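You operate a simulated robot arm through the tools that you are given. There is no shell and no other tool. Be economical: measure what you need, move in short steps, check, and stop when the job is done.

You are at the controls of a simulated two-armed robot. One attempt, no reset.

TASK
Put the yellow test puck labelled "Bronze 3.0 mm" from the top of the front belt on top of the yellow spool and the yellow test puck that says "Bronze 3.5 mm" on the thin red card. Fetch the steel tray that says "Top" from the top of the rear belt and set it on the left part of the middle line belt. Carry the grey crate with both arms and set it on the top of the narrow white belt. Put the white label block marked "Under" from the top of the blue trolley on the top of the steel side table and the white label block that says "Over" on the top of the front detector head. Put the folded card piece on the side deck of the trough. Put the low yellow test carton on the narrow clear patch of the long bench away on the top of the steel side table. Take the yellow cloth from the top of the steel table beside the trial line and put it on the top of the middle line detector. Put the grey block on the top of the middle line belt away on the top of the packing bench. Put the long blue carton on the top of the wide white belt away on the top of the long steel table by the wall. The order is free. Set down upright: low yellow test carton, long blue carton.

The check looks at the end state, three seconds after you hand in, the way a careful person would. Anything else that was tipped, shoved, dropped, spilled or broken makes it a failure. Flat cloth is picked up by pressing the open fingertips on it (5 to 10 N) and closing them slowly along it; thin cloth reads only 2 to 8 mm in the jaws.

THE ROBOT
Two 6-joint arms with two-finger grippers on one trunk, on a base that drives. Base frame: it is fixed to the floor where the robot stands at the start and does not move with it; the origin is under the middle of the robot, x ahead of it, y to its left, z up; the surface under the hand at the start is at about z = 680. Units: mm, degrees, N and s.
The left shoulder is at the start at [30, 178, 813], the right one opposite. With the tool pointing down near the work surface each hand reaches from about 360 to 840 mm from the robot's upright axis, wherever it stands, measured 20 degrees to its own side. Places, roughly: folded card piece (9x5x3 cm) [2700, -6100, 800]; grey block (8x6x4 cm) [-900, 1900, 800]; grey crate [0, 2000, 750]; left part of the middle line belt [-1700, 1800, 800]; long blue carton [-3500, 3500, 750]; low yellow test carton [-2250, -6250, 750]; side deck of the trough (20x46 cm) [4840, -6300, 880]; steel tray [750, 1500, 750]; thin red card [250, 0, 750]; top of the front detector head (20x54 cm) [1300, 0, 1020]; top of the long steel table by the wall [-6400, 1700, 800]; top of the middle line detector (24x52 cm) [-1140, 1900, 1140]; top of the narrow white belt [-3700, 1700, 800]; top of the packing bench [2500, -6300, 800]; top of the steel side table [1400, -1800, 700]; white label block [2750, -4500, 750]; yellow cloth (10x7x3 cm) [0, 3400, 800]; yellow spool (6x6x5 cm) [600, 0, 700]; yellow test puck [750, 0, 750]. Payload 2.54 kg a hand.
The tool frame of a hand sits at the grasp point between the pads (the TCP): z along the fingers, y along the line on which they close. The tips reach 30 mm beyond it. The gripper opens to 116 mm. The gripper's body begins 95 mm behind the TCP.
Orientation is that of the tool frame in the base frame, as a unit quaternion [x, y, z, w]. With the fingers straight down and closing along the base's y, the tool's x points along the base's -x, its y along +y and its z along -z.

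THE INTERFACE
- The arms move only by the tool servo_tool. It takes "left_deltas", "right_deltas" or both (then of equal length, played together; a hand with none holds still); each is a list of rows, each a list of 7 numbers: the turn, a rotation vector about the tool's x, y, z in units of 120 degrees (1.0 is 120 degrees), then the shift along the tool's x, y, z in units of 100 mm (1.0 is 100 mm), then the finger opening in mm, from 0 to 116. In form: [[ax, ay, az, x, y, z, gripper], ...]. A call has 1 to 20 rows; each row is the pose to reach, as a shift and turn from the pose commanded when the call began, along the tool's axes at that moment. A call with a number of a shift or a turn outside -1 to 1 is refused whole. A row lasts 0.2 s, in which the tool goes at most 50 mm and 8.6 degrees; a call with a longer step from one row to the next is refused whole, and so is a gripper value outside its range. Where a pose cannot be reached the arm comes as near as it can. A force on the tool above 40 N (or 10 N above the force at the start of the call, whichever is more), or a blocked arm, ends the call early, and 0.2 s more pass. The fingers move at their own pace (about 153 mm/s each) and stop on an object; they squeeze with about 23 N. The grip force told is the motor's: it shows also when the fingers shut on nothing. Time passes only in rows, and 0.2 s behind the last, so rows that repeat a pose let the fingers close. The reply holds the time, the measured pose of the TCP, the force on the tool along the base axes, the opening and the grip force, in the units named above and with some noise, with the torque about the TCP (base axes, N m) and any sound that the robot's microphone picked up.
- Cameras (640 x 400 px; columns grow to the right, rows downward): "scene" is now at [45.1, -8.5, 1531.6]; the picture's right is [-0.11, -0.99, 0.00], its down [-0.79, 0.09, -0.61] and it looks along [0.61, -0.07, -0.79] (base axes); focal length 281 px, centre (320, 200). "left" rides on the left gripper at [69, 15, -122] in its tool frame; the picture's right is [-0.21, 0.98, 0.00], its down [-0.83, -0.18, -0.53] and it looks along [-0.52, -0.11, 0.85] (tool axes); focal length 251 px, centre (320, 200). "right" rides on the right gripper at [69, -15, -122] in its tool frame; the picture's right is [0.21, 0.98, 0.00], its down [-0.83, 0.18, -0.53] and it looks along [-0.52, 0.11, 0.85] (tool axes); focal length 251 px, centre (320, 200). There is no depth. A picture from a camera that has moved, and an enlarged one, comes with that camera's place and axes in the base frame and with its lens.
- capture(camera): a new picture of that camera. It takes no simulated time.
- raise_lower(by): slides the trunk up (or, below 0, down) by that many mm; the arms and the scene camera ride with it, the base frame stays. It gives what a move gives, with no picture.
- roll_base(legs): drives the robot by 1 to 6 legs, each [ahead, left, turn to the left] in mm, mm and degrees, along the robot's own axes; the way and the turn of a leg run together, so that a leg with both is an arc; at most 1500 mm and 180 degrees a leg. The arms and the cameras ride along, it lands a little off, and it stops where it bumps. It gives what a move gives.
- head_to(pan, tilt): turns the head with the scene camera to pan (to the left, within 143 degrees either way) and tilt (down, from -29 to 69), counted from straight ahead of the robot. It gives what a move gives.
- zoom(camera, box): a new picture of the part [left, top, right, bottom] of that camera's present view, enlarged. It takes no simulated time.
- job_done(): hands the job in; it is judged then, once.

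Work in short steps. Places have to be worked out from the pictures, the camera data and where the tool is seen: move nearer, look again, correct. Check each grasp and each placing, and mend what went wrong. You have 535 turns and 328 pictures in all, those below and enlarged ones among them. Open the grippers and draw the arms clear of the work before you hand the job in, unless the task says otherwise; then end with one line.

The tools are called after ">>>" as a command line: name --argument value ..., lists and objects as JSON in quotes. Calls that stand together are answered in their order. servo_tool: Moves the arms, as the interface text tells. Its arguments: {"type":"object","properties":{"left_deltas":{"type":"array"},"right_deltas":{"type":"array"}},"required":[]} The other tools are called the same way: raise_lower (by) slides the trunk up or down; roll_base (legs) drives the base; head_to (pan, tilt) turns the head that bears the scene camera; capture (camera) takes a picture; zoom (camera, box) takes an enlarged picture of a part of a camera's view; job_done () hands the job in.

At the start:

```text
time: 0.0
left_ee_pos: [550.2, 195.3, 935.7]
left_ee_rot: [0.0, 1.0, -0.001, -0.001]
left_contact_force: [0.3, 0.0, 0.5]
left_moment: [0.01, -0.01, 0.02]
left_opening: 116.0
left_finger_force: 0.0
right_ee_pos: [456.8, -168.4, 889.9]
right_ee_rot: [0.0, 1.0, -0.001, 0.0]
right_contact_force: [0.5, 0.1, -0.4]
right_moment: [0.01, -0.05, 0.02]
right_opening: 116.0
right_finger_force: 0.0
trunk travel left (down, up): [-25.0, 515.0]
robot x, y, heading: [2.0, 2.0, 0.2]
head pan, tilt: [-6.2, 52.3]
```

scene: 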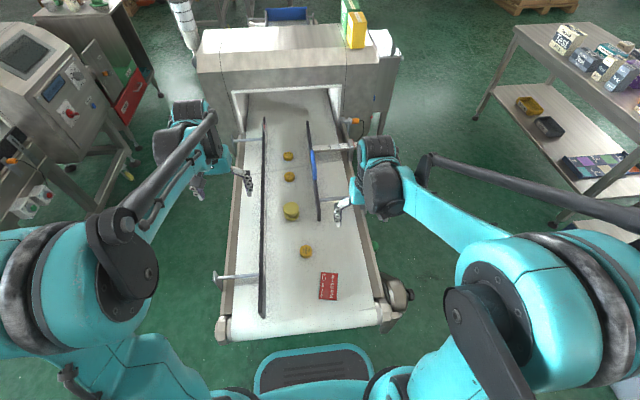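
right: 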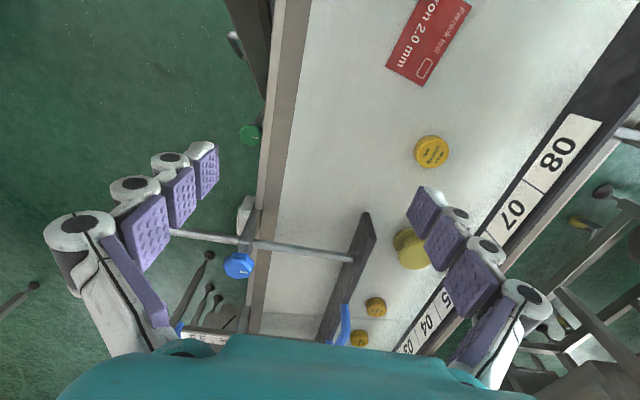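
left: 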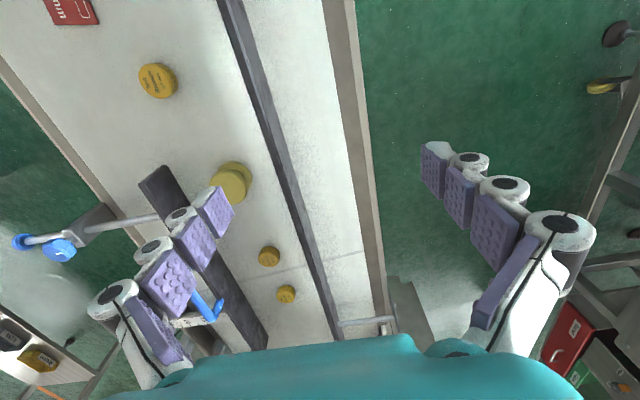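

The front belt shows three pucks, the spool and the red card. I zoom in to read the labels.

>>> zoom --camera "scene" --box '[250, 130, 370, 310]'

>>> zoom --camera "right" --box '[320, 100, 480, 360]'

>>> zoom --camera "left" --box '[120, 40, 320, 320]'

```text
2.22 times, centred on (310, 220) of scene
camera zoom: at [45.1, -8.5, 1531.6], right [-0.11, -0.99, 0.0], down [-0.79, 0.09, -0.61], along [0.61, -0.07, -0.79], focal length 624 px, centre (342, 156)
```

zoom: 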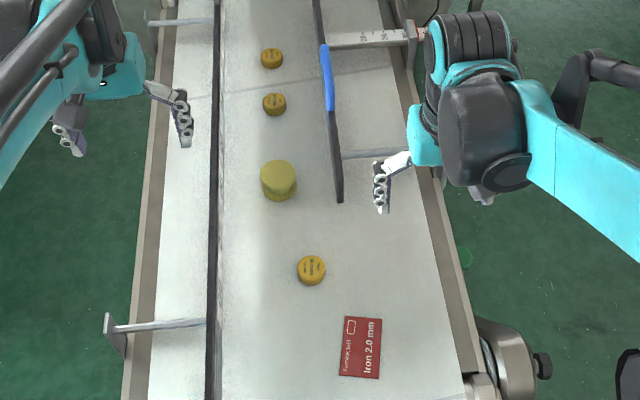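

```text
1.54 times, centred on (400, 230) of right
camera zoom: at [387.7, -183.2, 1012.1], right [-0.21, 0.98, 0.0], down [0.83, 0.18, 0.53], along [0.52, 0.11, -0.85], focal length 387 px, centre (197, 154)
```

zoom: 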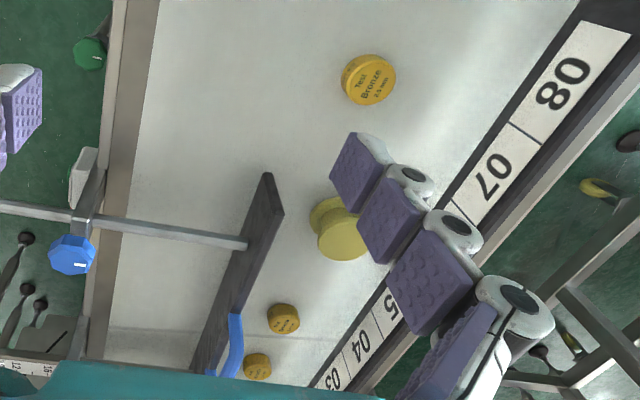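

```text
1.43 times, centred on (220, 180) of left
camera zoom: at [481.5, 210.8, 1057.7], right [0.21, 0.98, 0.0], down [0.83, -0.18, 0.53], along [0.52, -0.11, -0.85], focal length 359 px, centre (463, 229)
```

zoom: 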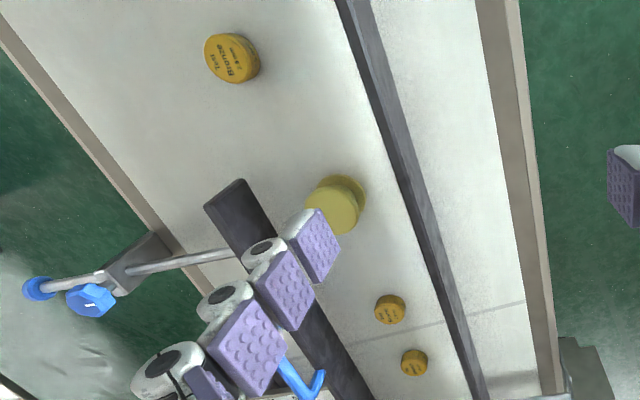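

I need higher zoom on each puck to read the numbers.

>>> zoom --camera "scene" --box '[275, 147, 303, 185]'

>>> zoom --camera "right" --box '[404, 130, 460, 170]'

>>> zoom --camera "left" --box '[245, 238, 309, 310]'

```text
10.53 times, centred on (289, 166) of scene
camera zoom: at [45.1, -8.5, 1531.6], right [-0.11, -0.99, 0.0], down [-0.79, 0.09, -0.61], along [0.61, -0.07, -0.79], focal length 2957 px, centre (646, 558)
```

zoom: 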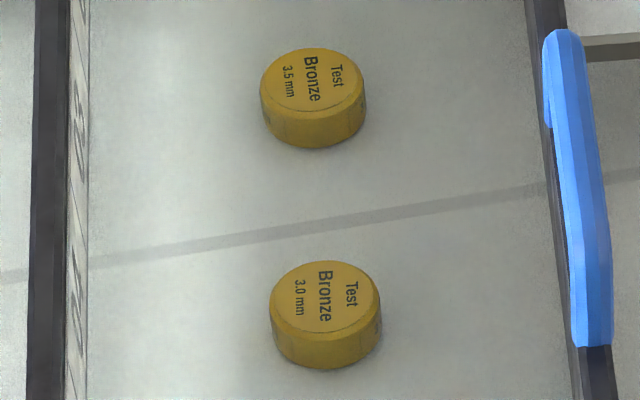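

```text
10.00 times, centred on (432, 150) of right
camera zoom: at [387.7, -183.2, 1012.1], right [-0.21, 0.98, 0.0], down [0.83, 0.18, 0.53], along [0.52, 0.11, -0.85], focal length 2514 px, centre (-800, 700)
```

zoom: 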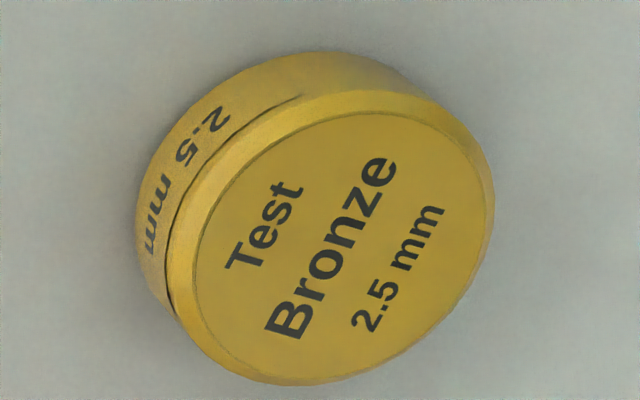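

```text
5.56 times, centred on (277, 274) of left
camera zoom: at [481.5, 210.8, 1057.7], right [0.21, 0.98, 0.0], down [0.83, -0.18, 0.53], along [0.52, -0.11, -0.85], focal length 1397 px, centre (559, -211)
```

zoom: 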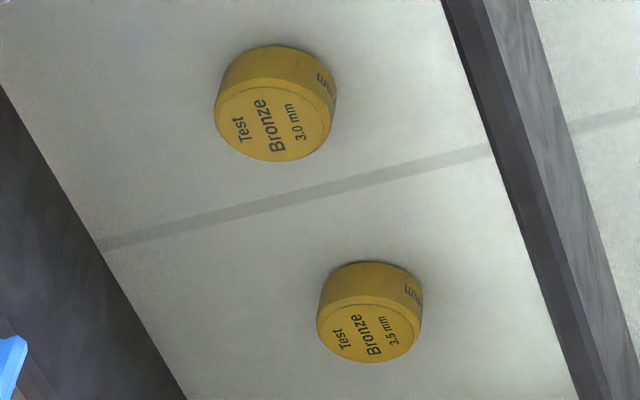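

The 3.0 puck is the one near the spool (~[825,28]), the 3.5 is at ~[945,28]; the 2.5 is a decoy. They are at or beyond reach, so I check the front of the base against the belt.

>>> head_to --pan 0 --tilt 69

>>> capture --camera "scene"

>>> head_to --pan -60 --tilt 30

>>> capture --camera "scene"

>>> head_to --pan 60 --tilt 30

>>> capture --camera "scene"

>>> head_to --pan 140 --tilt 15

>>> capture --camera "scene"

>>> head_to --pan -140 --tilt 15

>>> capture --camera "scene"

```text
time: 0.8
left_ee_pos: [551.2, 195.3, 935.0]
left_ee_rot: [0.0, 1.0, 0.0, 0.0]
left_contact_force: [-0.6, 0.5, -0.2]
left_moment: [-0.01, 0.0, 0.02]
left_opening: 115.9
left_finger_force: 0.1
right_ee_pos: [457.0, -167.7, 890.8]
right_ee_rot: [0.0, 1.0, 0.001, -0.001]
right_contact_force: [0.1, 0.8, -0.6]
right_moment: [0.03, 0.04, 0.04]
right_opening: 115.7
right_finger_force: 0.1
trunk travel left (down, up): [-25.0, 515.0]
robot x, y, heading: [3.4, -0.4, 0.0]
head pan, tilt: [0.0, 68.8]
```

```text
318 pictures are left
camera scene: at [26.7, -0.4, 1512.8], right [0.0, -1.0, 0.0], down [-0.93, 0.0, -0.36], along [0.36, 0.0, -0.93], focal length 281 px, centre (320, 200)
```

scene: 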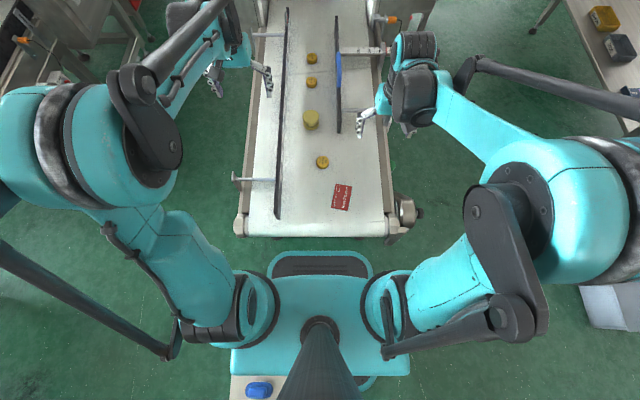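

```text
time: 2.1
left_ee_pos: [551.0, 196.3, 936.3]
left_ee_rot: [0.0, 1.0, 0.001, -0.001]
left_contact_force: [0.0, 0.3, 0.2]
left_moment: [-0.02, -0.02, 0.0]
left_opening: 116.1
left_finger_force: 0.2
right_ee_pos: [456.7, -168.0, 890.9]
right_ee_rot: [0.0, 1.0, 0.0, 0.0]
right_contact_force: [0.1, 0.0, -0.1]
right_moment: [0.0, -0.01, 0.0]
right_opening: 116.1
right_finger_force: 0.0
trunk travel left (down, up): [-25.0, 515.0]
robot x, y, heading: [3.3, -1.5, -0.2]
head pan, tilt: [-60.0, 30.0]
```

```text
317 pictures are left
camera scene: at [16.0, -78.7, 1564.2], right [-0.87, -0.5, 0.0], down [-0.25, 0.43, -0.87], along [0.43, -0.75, -0.5], focal length 281 px, centre (320, 200)
```

scene: 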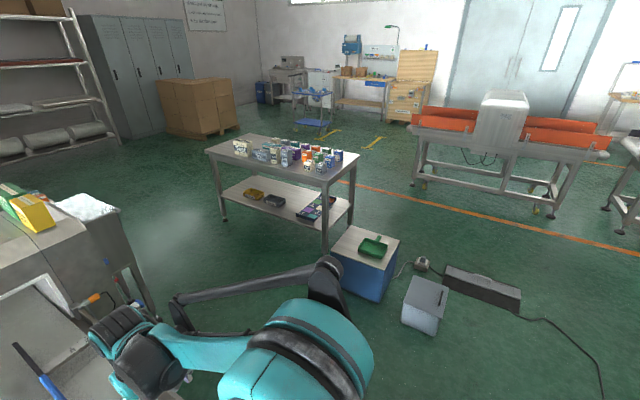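

```text
time: 4.1
left_ee_pos: [552.0, 195.2, 936.0]
left_ee_rot: [0.0, 1.0, 0.0, 0.0]
left_contact_force: [0.3, -0.2, 0.4]
left_moment: [0.01, 0.02, -0.01]
left_opening: 116.2
left_finger_force: 0.1
right_ee_pos: [457.1, -168.1, 891.2]
right_ee_rot: [0.0, 1.0, 0.001, -0.001]
right_contact_force: [-1.0, 0.3, -0.4]
right_moment: [0.02, 0.03, -0.01]
right_opening: 116.0
right_finger_force: 0.0
trunk travel left (down, up): [-25.0, 515.0]
robot x, y, heading: [3.1, -3.3, -0.1]
head pan, tilt: [60.0, 30.0]
```

```text
316 pictures are left
camera scene: at [16.0, 77.9, 1564.2], right [0.87, -0.5, 0.0], down [-0.25, -0.43, -0.87], along [0.43, 0.75, -0.5], focal length 281 px, centre (320, 200)
```

scene: 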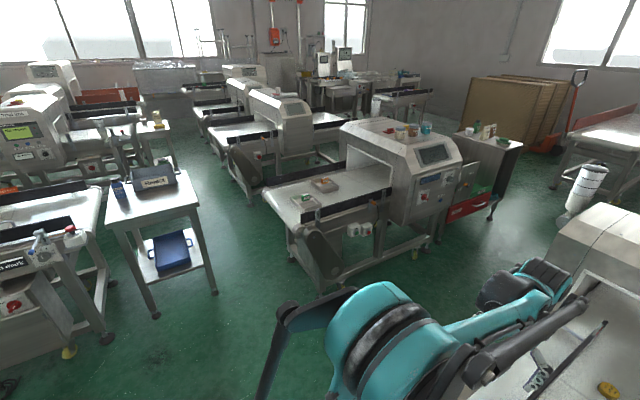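

```text
time: 5.6
left_ee_pos: [551.1, 195.0, 937.6]
left_ee_rot: [0.0, 1.0, 0.001, 0.0]
left_contact_force: [-0.9, 0.4, 0.2]
left_moment: [-0.02, 0.0, -0.01]
left_opening: 116.0
left_finger_force: 0.1
right_ee_pos: [455.9, -168.7, 890.7]
right_ee_rot: [-0.001, 1.0, 0.0, 0.0]
right_contact_force: [-0.2, 0.3, -0.3]
right_moment: [0.08, -0.03, -0.01]
right_opening: 116.0
right_finger_force: 0.0
trunk travel left (down, up): [-25.0, 515.0]
robot x, y, heading: [1.7, 1.2, -0.1]
head pan, tilt: [140.0, 15.0]
```

```text
315 pictures are left
camera scene: at [-100.8, 59.7, 1588.4], right [0.64, 0.77, 0.0], down [0.2, -0.17, -0.97], along [-0.74, 0.62, -0.26], focal length 281 px, centre (320, 200)
```

scene: 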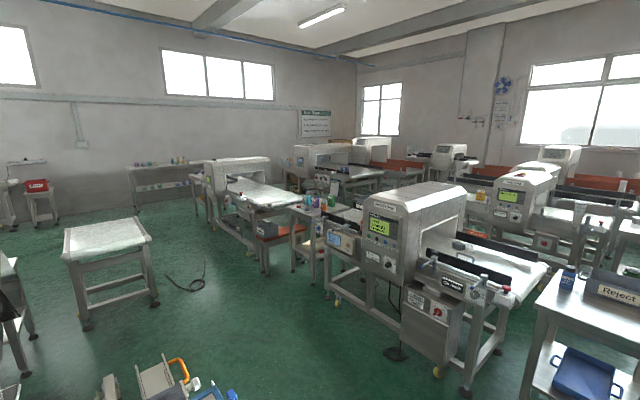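

```text
time: 9.5
left_ee_pos: [551.8, 195.1, 936.1]
left_ee_rot: [0.0, 1.0, 0.001, 0.0]
left_contact_force: [-0.1, -0.1, -0.8]
left_moment: [0.02, 0.0, 0.0]
left_opening: 115.9
left_finger_force: 0.1
right_ee_pos: [456.9, -168.3, 891.6]
right_ee_rot: [-0.001, 1.0, 0.0, 0.0]
right_contact_force: [-0.3, 0.6, 0.5]
right_moment: [0.04, 0.0, -0.02]
right_opening: 116.0
right_finger_force: 0.0
trunk travel left (down, up): [-25.0, 515.0]
robot x, y, heading: [0.8, -2.2, 0.1]
head pan, tilt: [-140.0, 15.0]
```

```text
314 pictures are left
camera scene: at [-100.8, -60.5, 1588.4], right [-0.64, 0.77, 0.0], down [0.2, 0.17, -0.97], along [-0.74, -0.62, -0.26], focal length 281 px, centre (320, 200)
```

scene: 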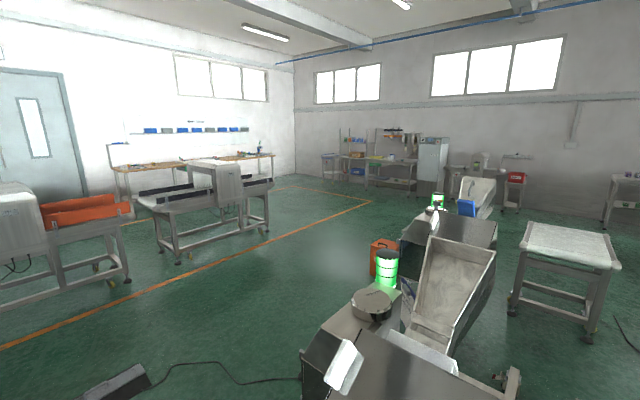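

Base nearly touches the belt's footprint. I back up a bit and look at what's under the belt before choosing how to approach.

>>> roll_base --legs '[[-350, 0, 0]]'

>>> head_to --pan 0 --tilt 45

>>> capture --camera "scene"

>>> head_to --pan -45 --tilt 45

>>> capture --camera "scene"

```text
time: 10.6
left_ee_pos: [524.1, 182.8, 934.9]
left_ee_rot: [0.009, 1.0, 0.002, -0.003]
left_contact_force: [0.3, -0.4, 0.2]
left_moment: [-0.01, 0.04, 0.03]
left_opening: 116.1
left_finger_force: 0.1
right_ee_pos: [421.9, -179.8, 888.4]
right_ee_rot: [0.009, 1.0, 0.002, -0.003]
right_contact_force: [1.2, 0.3, 0.2]
right_moment: [0.03, 0.03, -0.02]
right_opening: 116.2
right_finger_force: 0.0
trunk travel left (down, up): [-25.0, 515.0]
robot x, y, heading: [-38.5, -1.3, -1.1]
head pan, tilt: [-140.0, 15.0]
stopped in leg 1: the robot was blocked; the commanded pose is now the measured one
```

```text
time: 12.9
left_ee_pos: [525.3, 183.9, 930.7]
left_ee_rot: [0.009, 1.0, 0.002, -0.005]
left_contact_force: [0.3, -0.1, -0.7]
left_moment: [0.02, -0.01, 0.02]
left_opening: 116.0
left_finger_force: 0.1
right_ee_pos: [424.4, -177.8, 886.6]
right_ee_rot: [0.008, 1.0, 0.001, -0.006]
right_contact_force: [1.2, -0.3, 0.2]
right_moment: [0.0, 0.0, 0.02]
right_opening: 116.1
right_finger_force: 0.1
trunk travel left (down, up): [-25.0, 515.0]
robot x, y, heading: [-38.9, 2.1, -0.9]
head pan, tilt: [0.0, 45.0]
```

```text
313 pictures are left
camera scene: at [31.0, -5.3, 1540.9], right [-0.02, -1.0, 0.0], down [-0.72, 0.02, -0.7], along [0.7, -0.01, -0.72], focal length 281 px, centre (320, 200)
```

scene: 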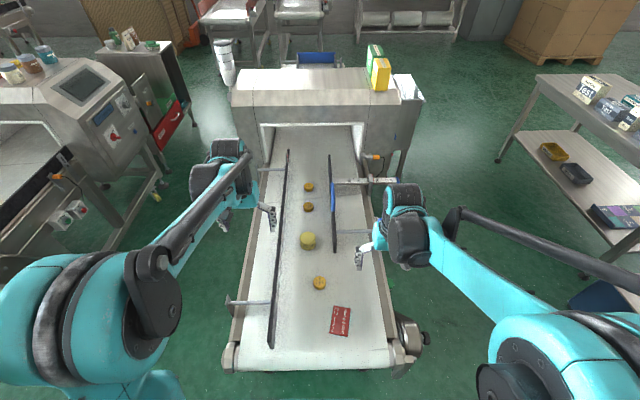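

```text
time: 14.0
left_ee_pos: [525.2, 184.5, 930.5]
left_ee_rot: [0.009, 1.0, 0.002, -0.005]
left_contact_force: [-0.2, -0.1, -0.5]
left_moment: [-0.06, 0.03, 0.04]
left_opening: 115.9
left_finger_force: 0.0
right_ee_pos: [423.1, -178.5, 885.1]
right_ee_rot: [0.008, 1.0, 0.002, -0.005]
right_contact_force: [0.5, 0.0, -0.1]
right_moment: [0.03, -0.01, 0.01]
right_opening: 115.8
right_finger_force: 0.0
trunk travel left (down, up): [-25.0, 515.0]
robot x, y, heading: [-39.7, 0.7, -0.9]
head pan, tilt: [-45.0, 45.0]
```

```text
312 pictures are left
camera scene: at [6.3, -61.9, 1541.0], right [-0.72, -0.69, 0.01], down [-0.5, 0.51, -0.7], along [0.48, -0.51, -0.71], focal length 281 px, centre (320, 200)
```

scene: 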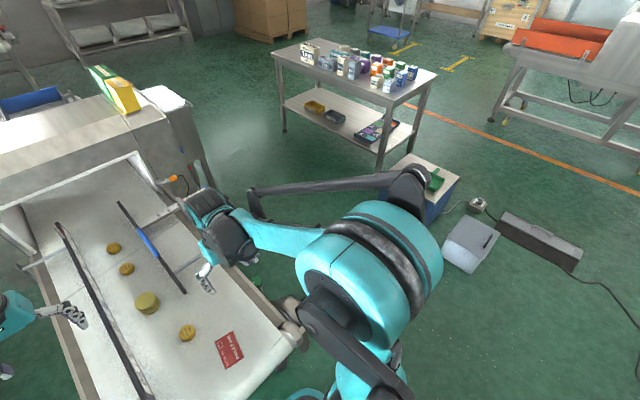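

Something low behind blocked the base at once. I go forward 40 again and look behind, steeply down on both sides.

>>> roll_base --legs '[[40, 0, 1]]'

>>> head_to --pan 143 --tilt 55

>>> capture --camera "scene"

>>> head_to --pan -143 --tilt 55

>>> capture --camera "scene"

```text
time: 14.9
left_ee_pos: [550.8, 195.3, 935.2]
left_ee_rot: [0.0, 1.0, 0.0, 0.0]
left_contact_force: [0.8, -0.6, -0.6]
left_moment: [0.01, 0.12, -0.02]
left_opening: 115.8
left_finger_force: 0.1
right_ee_pos: [456.3, -168.2, 890.7]
right_ee_rot: [0.0, 1.0, 0.0, 0.0]
right_contact_force: [0.6, 0.4, -0.2]
right_moment: [-0.03, 0.04, 0.0]
right_opening: 116.1
right_finger_force: 0.0
trunk travel left (down, up): [-25.0, 515.0]
robot x, y, heading: [0.5, 5.3, -0.3]
head pan, tilt: [-45.0, 45.0]
```

```text
time: 17.7
left_ee_pos: [550.1, 197.1, 936.5]
left_ee_rot: [-0.001, 1.0, 0.0, 0.0]
left_contact_force: [0.1, -0.2, 0.1]
left_moment: [0.0, -0.02, 0.01]
left_opening: 116.2
left_finger_force: 0.1
right_ee_pos: [455.9, -168.9, 890.7]
right_ee_rot: [0.0, 1.0, 0.0, 0.001]
right_contact_force: [-0.2, 0.0, -0.7]
right_moment: [-0.03, 0.01, 0.0]
right_opening: 115.9
right_finger_force: 0.1
trunk travel left (down, up): [-25.0, 515.0]
robot x, y, heading: [2.1, 2.4, -0.0]
head pan, tilt: [143.0, 55.0]
```

```text
311 pictures are left
camera scene: at [-87.7, 44.3, 1528.2], right [0.6, 0.8, 0.0], down [0.65, -0.49, -0.57], along [-0.46, 0.35, -0.82], focal length 281 px, centre (320, 200)
```

scene: 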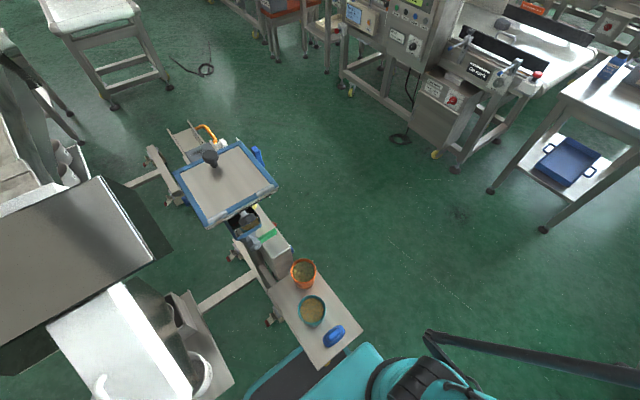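

```text
time: 21.6
left_ee_pos: [548.8, 196.2, 937.2]
left_ee_rot: [0.0, 1.0, 0.001, 0.001]
left_contact_force: [0.5, -0.9, 0.0]
left_moment: [-0.01, -0.02, -0.03]
left_opening: 116.1
left_finger_force: 0.0
right_ee_pos: [455.2, -167.4, 891.0]
right_ee_rot: [0.0, 1.0, -0.001, 0.001]
right_contact_force: [0.6, -0.4, -0.5]
right_moment: [0.04, 0.01, -0.01]
right_opening: 116.2
right_finger_force: 0.0
trunk travel left (down, up): [-25.0, 515.0]
robot x, y, heading: [-0.8, 0.7, 0.2]
head pan, tilt: [-143.0, 55.0]
```

```text
310 pictures are left
camera scene: at [-87.8, -42.5, 1528.2], right [-0.6, 0.8, 0.0], down [0.65, 0.49, -0.57], along [-0.46, -0.34, -0.82], focal length 281 px, centre (320, 200)
```

scene: 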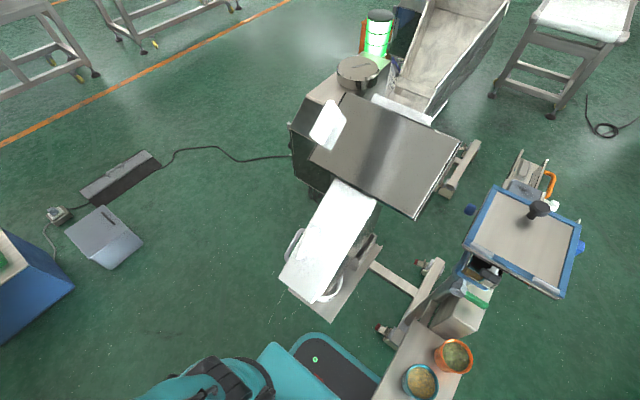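

Machine with cups behind me; nothing fell. I will go around the right side of the belt. First I retract both hands a bit so they clear the detector when turning.

>>> servo_tool --left_deltas '[[0, 0, 0, 0.35, 0, 0, 116], [0, 0, 0, 0.7, 0, 0, 116], [0, 0, 0, 1.0, 0, 0, 116]]' --right_deltas '[[0, 0, 0, 0.15, 0, -0.15, 116], [0, 0, 0, 0.3, 0, -0.3, 116], [0, 0, 0, 0.4, 0, -0.4, 116]]'

>>> roll_base --legs '[[-10, -700, 0], [660, 0, 0]]'

>>> head_to --pan 45 --tilt 50

>>> capture --camera "scene"

```text
time: 22.4
left_ee_pos: [447.8, 196.0, 936.6]
left_ee_rot: [0.0, 1.0, 0.001, 0.002]
left_contact_force: [-0.1, -0.2, -0.7]
left_moment: [-0.02, -0.06, 0.01]
left_opening: 116.0
left_finger_force: 0.0
right_ee_pos: [415.1, -168.3, 932.3]
right_ee_rot: [0.0, 1.0, 0.0, 0.001]
right_contact_force: [0.2, 0.8, 0.5]
right_moment: [-0.03, -0.03, 0.0]
right_opening: 115.9
right_finger_force: 0.1
trunk travel left (down, up): [-25.0, 515.0]
robot x, y, heading: [-3.3, 0.3, 0.1]
head pan, tilt: [-143.0, 55.0]
```

```text
time: 29.6
left_ee_pos: [1112.1, -500.1, 935.9]
left_ee_rot: [-0.002, 1.0, 0.0, 0.001]
left_contact_force: [0.2, -0.1, -0.5]
left_moment: [0.01, 0.0, -0.01]
left_opening: 116.0
left_finger_force: 0.0
right_ee_pos: [1079.3, -865.3, 931.2]
right_ee_rot: [-0.003, 1.0, 0.0, 0.001]
right_contact_force: [-0.3, -0.4, 0.6]
right_moment: [-0.01, 0.03, -0.01]
right_opening: 116.1
right_finger_force: 0.1
trunk travel left (down, up): [-25.0, 515.0]
robot x, y, heading: [660.3, -698.7, 0.5]
head pan, tilt: [-143.0, 55.0]
```

```text
time: 32.3
left_ee_pos: [1112.0, -501.0, 937.0]
left_ee_rot: [-0.003, 1.0, 0.0, 0.0]
left_contact_force: [0.1, 0.5, -1.2]
left_moment: [0.01, 0.01, 0.0]
left_opening: 115.9
left_finger_force: 0.1
right_ee_pos: [1080.1, -863.7, 931.0]
right_ee_rot: [-0.003, 1.0, 0.0, 0.0]
right_contact_force: [0.2, -0.1, 0.1]
right_moment: [0.01, 0.03, 0.02]
right_opening: 116.2
right_finger_force: 0.1
trunk travel left (down, up): [-25.0, 515.0]
robot x, y, heading: [665.3, -697.2, 0.3]
head pan, tilt: [45.0, 50.0]
```

```text
309 pictures are left
camera scene: at [687.5, -643.8, 1534.7], right [0.71, -0.7, 0.0], down [-0.54, -0.54, -0.64], along [0.45, 0.46, -0.77], focal length 281 px, centre (320, 200)
```

scene: 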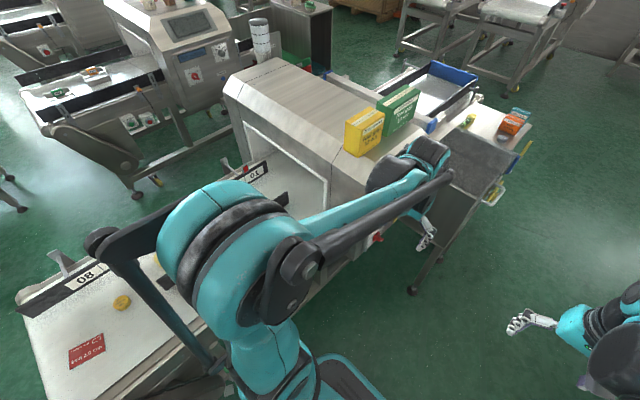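

Position good. I back 80 mm, turn left 60° with the hands clear of the detector corner, then look again.

>>> roll_base --legs '[[-80, 0, 0], [0, 0, 60]]'

>>> head_to --pan 0 --tilt 58

>>> capture --camera "scene"

```text
time: 36.0
left_ee_pos: [637.8, -211.2, 936.6]
left_ee_rot: [-0.501, 0.865, 0.0, 0.001]
left_contact_force: [0.3, -0.4, 0.1]
left_moment: [0.02, -0.01, 0.01]
left_opening: 116.1
left_finger_force: 0.0
right_ee_pos: [936.9, -420.8, 930.8]
right_ee_rot: [-0.501, 0.866, 0.0, 0.001]
right_contact_force: [-0.8, 0.0, -0.8]
right_moment: [0.01, -0.01, -0.01]
right_opening: 115.7
right_finger_force: 0.0
trunk travel left (down, up): [-25.0, 515.0]
robot x, y, heading: [584.1, -699.9, 60.2]
head pan, tilt: [45.0, 50.0]
```

```text
time: 37.2
left_ee_pos: [638.4, -208.9, 935.4]
left_ee_rot: [-0.5, 0.866, 0.001, 0.001]
left_contact_force: [-0.5, -0.5, -0.3]
left_moment: [0.01, -0.02, 0.0]
left_opening: 115.8
left_finger_force: 0.0
right_ee_pos: [937.4, -420.7, 931.3]
right_ee_rot: [-0.501, 0.866, 0.001, 0.001]
right_contact_force: [-0.5, -0.7, -0.2]
right_moment: [-0.01, -0.02, 0.0]
right_opening: 116.1
right_finger_force: 0.0
trunk travel left (down, up): [-25.0, 515.0]
robot x, y, heading: [581.7, -694.8, 59.7]
head pan, tilt: [0.0, 58.0]
```

```text
308 pictures are left
camera scene: at [603.1, -664.8, 1524.5], right [0.87, -0.5, 0.0], down [-0.42, -0.74, -0.53], along [0.26, 0.46, -0.85], focal length 281 px, centre (320, 200)
```

scene: 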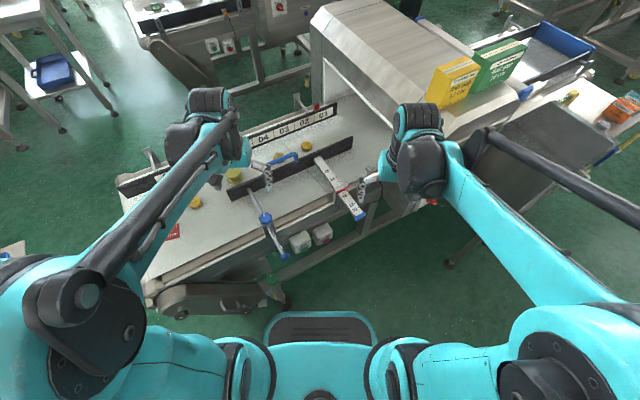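

All clear. I roll a little closer so both pucks, spool and card come in the left arm's reach.

>>> roll_base --legs '[[78, -22, 0]]'

>>> capture --camera "left"

>>> zoom --camera "scene" --box '[120, 60, 440, 260]'

```text
time: 38.3
left_ee_pos: [678.3, -166.9, 935.8]
left_ee_rot: [-0.507, 0.862, 0.001, 0.002]
left_contact_force: [-1.3, -0.6, -0.3]
left_moment: [0.06, -0.05, 0.03]
left_opening: 116.2
left_finger_force: 0.0
right_ee_pos: [981.8, -374.6, 932.6]
right_ee_rot: [-0.508, 0.861, 0.001, 0.002]
right_contact_force: [0.5, -0.9, 0.2]
right_moment: [0.02, -0.04, 0.01]
right_opening: 115.7
right_finger_force: 0.1
trunk travel left (down, up): [-25.0, 515.0]
robot x, y, heading: [633.9, -655.5, 60.9]
head pan, tilt: [0.0, 58.0]
stopped in leg 1: the robot was blocked; the commanded pose is now the measured one
```

```text
307 pictures are left
camera left: at [630.1, -220.4, 1057.7], right [-0.75, 0.66, 0.0], down [0.56, 0.63, 0.54], along [0.35, 0.4, -0.84], focal length 251 px, centre (320, 200)
```

left: 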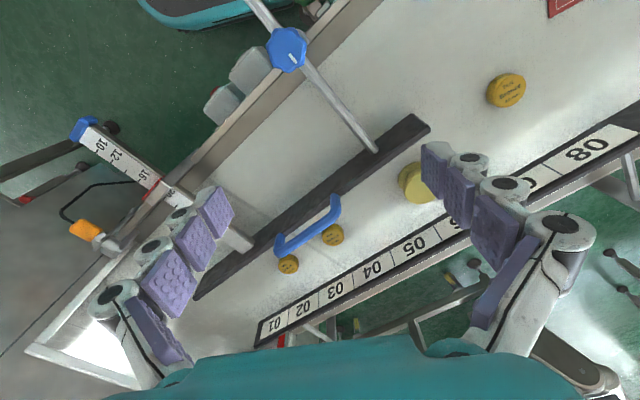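

```text
2.00 times, centred on (280, 160) of scene
camera zoom: at [649.0, -623.5, 1524.5], right [0.87, -0.49, 0.0], down [-0.41, -0.74, -0.53], along [0.26, 0.46, -0.85], focal length 562 px, centre (400, 280)
```

zoom: 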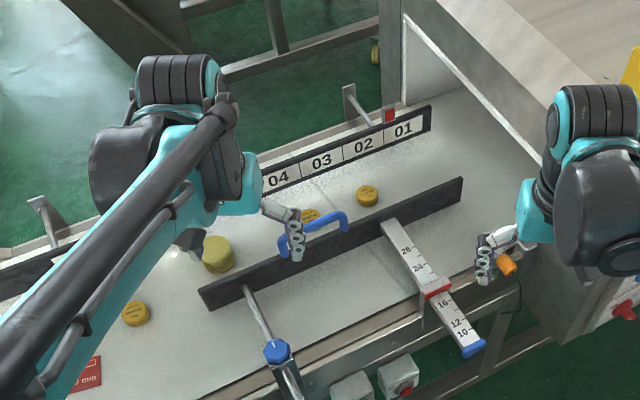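

Base touched something; I back off 10 mm. Then I move the left hand above the 3.0 puck (~[818,26]) and look.

>>> roll_base --legs '[[-10, 0, 0]]'

```text
time: 39.0
left_ee_pos: [672.8, -174.9, 936.7]
left_ee_rot: [-0.507, 0.862, 0.001, 0.002]
left_contact_force: [-0.9, -0.4, 0.0]
left_moment: [0.07, -0.02, -0.01]
left_opening: 115.8
left_finger_force: 0.1
right_ee_pos: [976.5, -382.1, 930.9]
right_ee_rot: [-0.506, 0.862, 0.001, 0.002]
right_contact_force: [0.2, -1.5, 0.1]
right_moment: [0.0, -0.03, 0.01]
right_opening: 116.0
right_finger_force: 0.1
trunk travel left (down, up): [-25.0, 515.0]
robot x, y, heading: [622.5, -664.5, 60.9]
head pan, tilt: [0.0, 58.0]
```

I now move the left hand forward in steps.

>>> servo_tool --left_deltas '[[0, 0, 0, -0.4, -0.1, 0, 80], [0, 0, 0, -0.8, -0.15, 0, 80], [0, 0, 0, -1, -0.15, 0, 80]]'

>>> servo_tool --left_deltas '[[0, 0, 0, -0.4, -0.1, 0.2, 80], [0, 0, 0, -0.8, -0.14, 0.5, 80], [0, 0, 0, -1, -0.14, 0.7, 80]]'

>>> servo_tool --left_deltas '[[0, 0, 0, -0.2, 0, 0, 80], [0, 0, 0, -0.46, 0, 0.2, 80], [0, 0, 0, -0.46, 0, 0.3, 80]]'

>>> capture --camera "left"

```text
time: 39.8
left_ee_pos: [733.8, -93.4, 938.6]
left_ee_rot: [-0.507, 0.862, 0.001, 0.002]
left_contact_force: [0.8, -0.7, 0.0]
left_moment: [0.0, 0.02, 0.03]
left_opening: 80.1
left_finger_force: 0.0
right_ee_pos: [977.5, -380.7, 931.9]
right_ee_rot: [-0.507, 0.862, 0.001, 0.002]
right_contact_force: [0.2, 0.3, 0.3]
right_moment: [-0.04, 0.04, 0.02]
right_opening: 115.9
right_finger_force: 0.1
trunk travel left (down, up): [-25.0, 515.0]
robot x, y, heading: [627.1, -665.4, 61.1]
head pan, tilt: [0.0, 58.0]
```

```text
refused: row 2 steps farther than a row can; nothing moved
```

```text
time: 40.6
left_ee_pos: [758.4, -57.0, 905.9]
left_ee_rot: [-0.507, 0.862, 0.001, 0.001]
left_contact_force: [-0.1, 0.1, 0.3]
left_moment: [-0.03, 0.0, -0.03]
left_opening: 79.9
left_finger_force: 0.2
right_ee_pos: [976.5, -381.4, 932.6]
right_ee_rot: [-0.507, 0.862, 0.001, 0.002]
right_contact_force: [-0.6, -0.7, 0.6]
right_moment: [0.0, 0.02, -0.04]
right_opening: 116.1
right_finger_force: 0.1
trunk travel left (down, up): [-25.0, 515.0]
robot x, y, heading: [624.6, -664.3, 61.0]
head pan, tilt: [0.0, 58.0]
```

```text
305 pictures are left
camera left: at [711.2, -108.7, 1028.0], right [-0.75, 0.66, 0.0], down [0.56, 0.63, 0.54], along [0.35, 0.4, -0.84], focal length 251 px, centre (320, 200)
```

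left: 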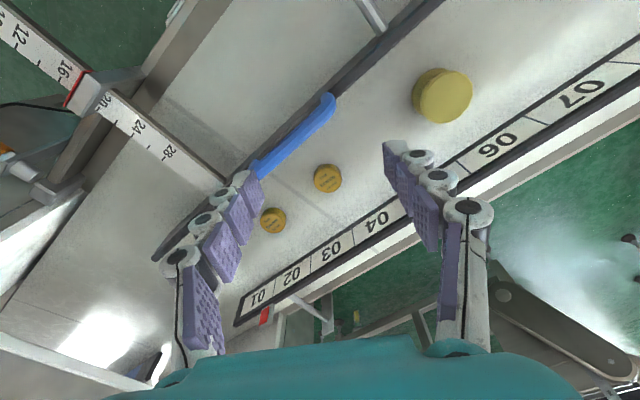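

3.0 puck computed at (815,27). Approach above it at z≈835.

>>> servo_tool --left_deltas '[[0, 0, 0, -0.35, -0.05, 0.2, 80], [0, 0, 0, -0.7, -0.09, 0.4, 80], [0, 0, 0, -1.0, -0.09, 0.6, 80], [0, 0, 0, -1.0, -0.09, 0.8, 80]]'

>>> capture --camera "left"

```text
time: 41.6
left_ee_pos: [814.9, 27.1, 826.2]
left_ee_rot: [-0.507, 0.862, 0.001, 0.001]
left_contact_force: [-0.2, 0.2, -0.1]
left_moment: [0.03, -0.01, 0.0]
left_opening: 79.9
left_finger_force: 0.0
right_ee_pos: [977.6, -380.9, 931.0]
right_ee_rot: [-0.507, 0.862, 0.0, 0.002]
right_contact_force: [0.4, -0.4, -0.6]
right_moment: [-0.01, -0.03, -0.01]
right_opening: 115.9
right_finger_force: 0.0
trunk travel left (down, up): [-25.0, 515.0]
robot x, y, heading: [625.5, -662.7, 60.9]
head pan, tilt: [0.0, 58.0]
```

```text
304 pictures are left
camera left: at [767.9, -24.4, 947.2], right [-0.75, 0.66, 0.0], down [0.56, 0.63, 0.54], along [0.35, 0.4, -0.84], focal length 251 px, centre (320, 200)
```

left: 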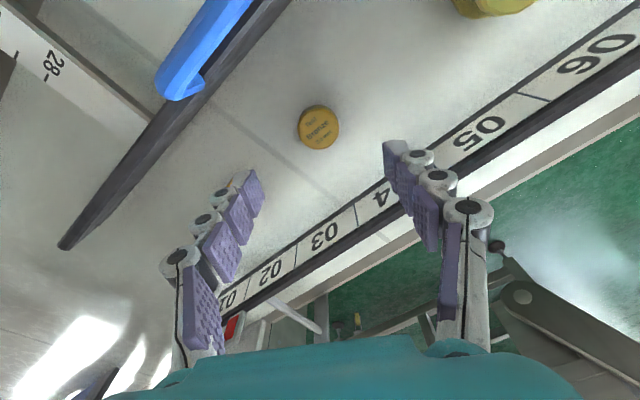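

Puck is exactly under the TCP (row 125 vs 127 expected). I descend in steps toward z≈715.

>>> servo_tool --left_deltas '[[0, 0, 0, 0, 0, 0.35, 80], [0, 0, 0, 0, 0, 0.7, 80], [0, 0, 0, 0, 0, 0.9, 80], [0, 0, 0, 0, 0, 1.0, 80]]'

>>> capture --camera "left"

```text
time: 42.6
left_ee_pos: [814.2, 29.8, 725.6]
left_ee_rot: [-0.507, 0.862, 0.001, 0.002]
left_contact_force: [-0.3, 0.6, -0.3]
left_moment: [-0.01, 0.04, 0.0]
left_opening: 80.1
left_finger_force: 0.1
right_ee_pos: [978.0, -381.2, 931.5]
right_ee_rot: [-0.506, 0.862, 0.001, 0.002]
right_contact_force: [0.3, 0.1, 0.1]
right_moment: [0.02, 0.0, -0.01]
right_opening: 116.0
right_finger_force: 0.0
trunk travel left (down, up): [-25.0, 515.0]
robot x, y, heading: [624.8, -663.5, 60.9]
head pan, tilt: [0.0, 58.0]
```

```text
303 pictures are left
camera left: at [766.7, -23.5, 847.4], right [-0.75, 0.66, 0.0], down [0.56, 0.63, 0.54], along [0.35, 0.4, -0.84], focal length 251 px, centre (320, 200)
```

left: 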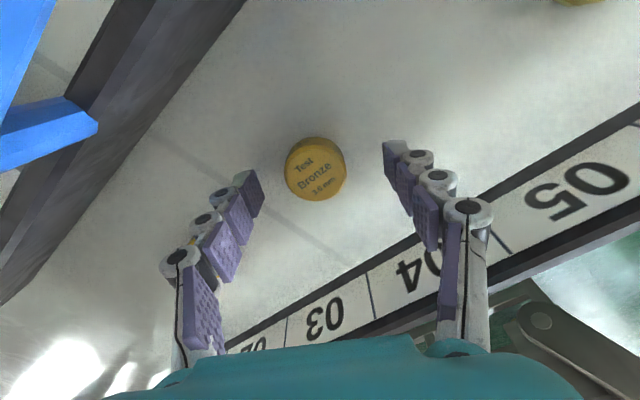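

Well centred. Lower 12 mm and close slowly.

>>> servo_tool --left_deltas '[[0, 0, 0, 0, 0, 0.06, 80], [0, 0, 0, 0, 0, 0.12, 80], [0, 0, 0, 0, 0, 0.12, 55], [0, 0, 0, 0, 0, 0.12, 30], [0, 0, 0, 0, 0, 0.12, 20], [0, 0, 0, 0, 0, 0.12, 20]]'

```text
time: 44.0
left_ee_pos: [814.7, 29.3, 714.7]
left_ee_rot: [-0.508, 0.862, 0.001, 0.002]
left_contact_force: [0.3, -0.2, 0.4]
left_moment: [-0.02, 0.03, -0.04]
left_opening: 40.2
left_finger_force: 22.7
right_ee_pos: [978.2, -381.8, 930.9]
right_ee_rot: [-0.507, 0.862, 0.001, 0.002]
right_contact_force: [-0.3, 0.8, 0.5]
right_moment: [0.0, 0.02, 0.01]
right_opening: 116.1
right_finger_force: 0.2
trunk travel left (down, up): [-25.0, 515.0]
robot x, y, heading: [626.5, -662.2, 61.0]
head pan, tilt: [0.0, 58.0]
```

Gripped (40 mm). Lift 100 mm and travel toward the spool.

>>> servo_tool --left_deltas '[[0, 0, 0, 0, 0, -0.25, 20], [0, 0, 0, 0, 0, -0.5, 20], [0, 0, 0, 0, 0, -0.75, 20], [0, 0, 0, 0, 0, -1.0, 20]]'

>>> servo_tool --left_deltas '[[0, 0, 0, 0.1, 0.2, -0.1, 20], [0, 0, 0, 0.2, 0.4, -0.2, 20], [0, 0, 0, 0.4, 0.6, -0.2, 20], [0, 0, 0, 0.5, 0.8, -0.2, 20], [0, 0, 0, 0.5, 0.8, -0.2, 20]]'

>>> capture --camera "left"

```text
time: 45.0
left_ee_pos: [814.5, 30.1, 815.2]
left_ee_rot: [-0.507, 0.862, 0.0, 0.002]
left_contact_force: [0.6, -0.3, -0.8]
left_moment: [-0.02, -0.01, -0.01]
left_opening: 40.3
left_finger_force: 23.0
right_ee_pos: [976.9, -380.7, 931.2]
right_ee_rot: [-0.507, 0.862, 0.001, 0.002]
right_contact_force: [0.3, -0.5, -0.9]
right_moment: [-0.04, 0.0, -0.02]
right_opening: 116.0
right_finger_force: 0.1
trunk travel left (down, up): [-25.0, 515.0]
robot x, y, heading: [627.1, -664.9, 61.0]
head pan, tilt: [0.0, 58.0]
```

```text
time: 46.2
left_ee_pos: [720.2, 23.9, 835.2]
left_ee_rot: [-0.506, 0.863, 0.001, 0.002]
left_contact_force: [0.1, 0.6, -0.3]
left_moment: [0.01, -0.01, 0.02]
left_opening: 40.5
left_finger_force: 23.1
right_ee_pos: [975.8, -381.6, 931.6]
right_ee_rot: [-0.507, 0.862, 0.001, 0.001]
right_contact_force: [0.1, -0.4, 0.5]
right_moment: [0.0, 0.04, -0.01]
right_opening: 116.0
right_finger_force: 0.1
trunk travel left (down, up): [-25.0, 515.0]
robot x, y, heading: [625.9, -663.8, 61.0]
head pan, tilt: [0.0, 58.0]
```

```text
302 pictures are left
camera left: at [673.3, -29.2, 956.3], right [-0.75, 0.66, 0.0], down [0.56, 0.63, 0.54], along [0.35, 0.4, -0.84], focal length 251 px, centre (320, 200)
```

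left: 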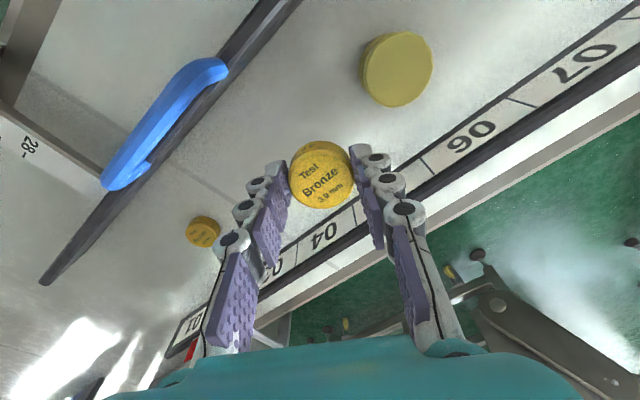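

Spool top centre computed at (638,28). Move over it and check.

>>> servo_tool --left_deltas '[[0, 0, 0, 0.18, 0.36, 0, 20], [0, 0, 0, 0.36, 0.74, 0, 20], [0, 0, 0, 0.36, 0.74, 0.2, 20], [0, 0, 0, 0.36, 0.74, 0.4, 20]]'

>>> capture --camera "left"

>>> zoom --camera "scene" --box '[160, 100, 320, 220]'

```text
time: 47.2
left_ee_pos: [638.3, 29.1, 793.9]
left_ee_rot: [-0.507, 0.862, 0.001, 0.001]
left_contact_force: [0.3, -0.2, 0.5]
left_moment: [-0.02, 0.0, -0.01]
left_opening: 40.1
left_finger_force: 22.9
right_ee_pos: [976.8, -381.0, 932.1]
right_ee_rot: [-0.507, 0.862, 0.002, 0.002]
right_contact_force: [0.3, 0.1, 0.5]
right_moment: [0.03, 0.0, -0.02]
right_opening: 116.1
right_finger_force: 0.1
trunk travel left (down, up): [-25.0, 515.0]
robot x, y, heading: [626.9, -666.9, 61.1]
head pan, tilt: [0.0, 58.0]
```

```text
301 pictures are left
camera left: at [590.3, -24.1, 915.0], right [-0.75, 0.66, 0.0], down [0.56, 0.63, 0.54], along [0.35, 0.4, -0.84], focal length 251 px, centre (320, 200)
```

left: 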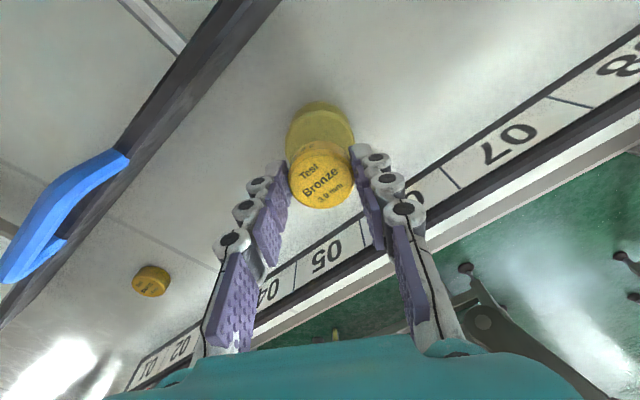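

```text
3.33 times, centred on (240, 160) of scene
camera zoom: at [645.5, -630.0, 1524.4], right [0.87, -0.49, 0.0], down [-0.41, -0.74, -0.53], along [0.26, 0.46, -0.85], focal length 936 px, centre (587, 333)
```

zoom: 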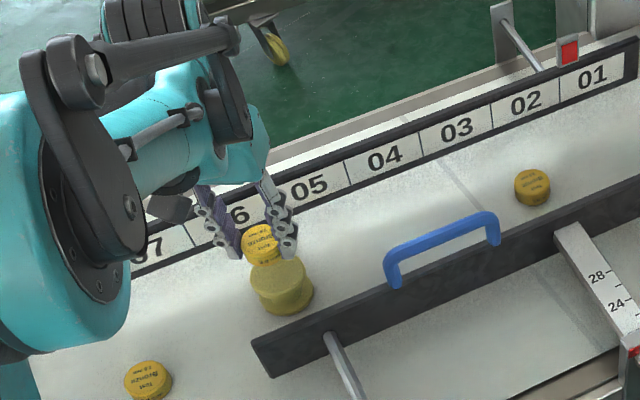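

Alignment looks right. I lower gently to z≈766, watching force.

>>> servo_tool --left_deltas '[[0, 0, 0, 0, 0, 0.1, 20], [0, 0, 0, 0, 0, 0.18, 20], [0, 0, 0, 0, 0, 0.22, 20], [0, 0, 0, 0, 0, 0.26, 20]]'

>>> zoom --camera "scene" --box '[200, 130, 280, 190]'

>>> capture --camera "left"

```text
time: 48.2
left_ee_pos: [637.4, 29.9, 769.1]
left_ee_rot: [-0.506, 0.862, 0.001, 0.002]
left_contact_force: [0.4, 0.2, 1.1]
left_moment: [-0.03, 0.0, 0.04]
left_opening: 40.1
left_finger_force: 23.4
right_ee_pos: [976.7, -381.5, 931.4]
right_ee_rot: [-0.507, 0.862, 0.0, 0.001]
right_contact_force: [-0.7, 0.1, -0.8]
right_moment: [0.01, 0.01, -0.01]
right_opening: 115.9
right_finger_force: 0.0
trunk travel left (down, up): [-25.0, 515.0]
robot x, y, heading: [623.4, -662.7, 60.9]
head pan, tilt: [0.0, 58.0]
```

```text
6.67 times, centred on (240, 160) of scene
camera zoom: at [645.5, -630.2, 1524.5], right [0.87, -0.49, 0.0], down [-0.41, -0.74, -0.53], along [0.26, 0.46, -0.85], focal length 1873 px, centre (853, 467)
```

zoom: 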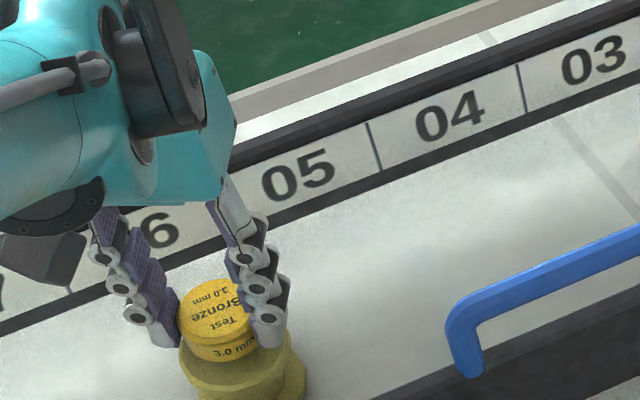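

```text
298 pictures are left
camera left: at [590.7, -24.1, 889.9], right [-0.75, 0.66, 0.0], down [0.56, 0.63, 0.54], along [0.35, 0.4, -0.84], focal length 251 px, centre (320, 200)
```

left: 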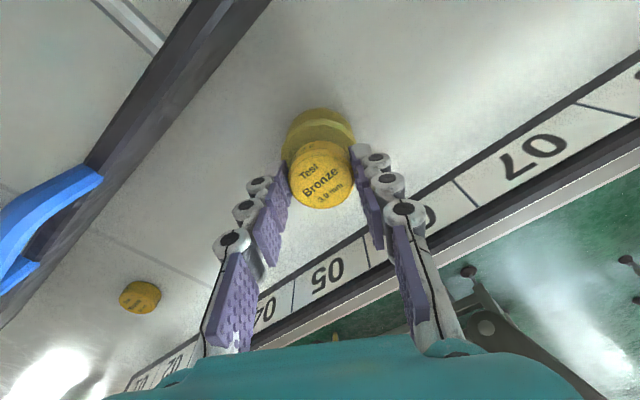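

Estimates of spool centre agree within a few mm. Lower to contact.

>>> servo_tool --left_deltas '[[0, 0, 0, 0.01, -0.01, 0.03, 20], [0, 0, 0, 0.02, -0.02, 0.06, 20], [0, 0, 0, 0.02, -0.02, 0.08, 20]]'

>>> zoom --camera "scene" --box '[200, 130, 280, 190]'

```text
time: 49.0
left_ee_pos: [639.9, 26.1, 761.0]
left_ee_rot: [-0.507, 0.862, 0.001, 0.002]
left_contact_force: [0.1, -0.7, 0.0]
left_moment: [-0.01, -0.03, -0.01]
left_opening: 40.1
left_finger_force: 23.2
right_ee_pos: [976.8, -380.7, 930.8]
right_ee_rot: [-0.507, 0.862, 0.001, 0.002]
right_contact_force: [-0.2, -0.1, 1.1]
right_moment: [-0.02, -0.03, 0.01]
right_opening: 115.9
right_finger_force: 0.0
trunk travel left (down, up): [-25.0, 515.0]
robot x, y, heading: [627.1, -666.3, 60.6]
head pan, tilt: [0.0, 58.0]
```

```text
6.67 times, centred on (240, 160) of scene
camera zoom: at [645.6, -630.3, 1524.5], right [0.87, -0.49, 0.0], down [-0.41, -0.74, -0.53], along [0.26, 0.46, -0.85], focal length 1873 px, centre (853, 467)
```

zoom: 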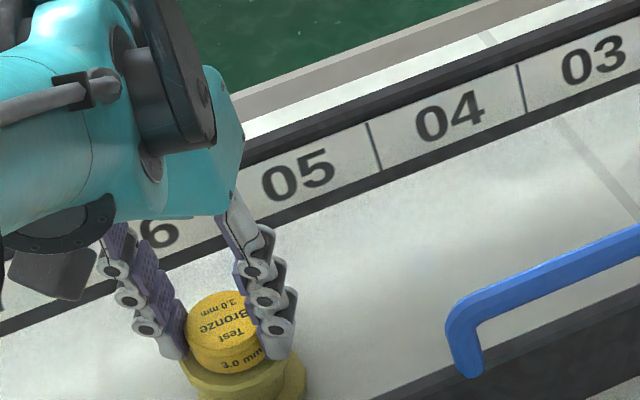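

No contact yet; continue lowering slowly.

>>> servo_tool --left_deltas '[[0, 0, 0, 0, 0, 0.02, 20], [0, 0, 0, 0, 0, 0.04, 20], [0, 0, 0, 0, 0, 0.06, 20], [0, 0, 0, 0, 0, 0.07, 20]]'

```text
time: 50.0
left_ee_pos: [638.8, 24.2, 754.6]
left_ee_rot: [-0.507, 0.862, 0.003, 0.001]
left_contact_force: [-1.0, 2.3, 21.2]
left_moment: [0.13, 0.02, -0.06]
left_opening: 40.2
left_finger_force: 22.6
right_ee_pos: [976.6, -382.7, 931.6]
right_ee_rot: [-0.507, 0.862, 0.001, 0.003]
right_contact_force: [-0.4, -0.2, 0.4]
right_moment: [0.01, 0.03, 0.01]
right_opening: 116.2
right_finger_force: 0.0
trunk travel left (down, up): [-25.0, 515.0]
robot x, y, heading: [630.0, -661.8, 60.9]
head pan, tilt: [0.0, 58.0]
```

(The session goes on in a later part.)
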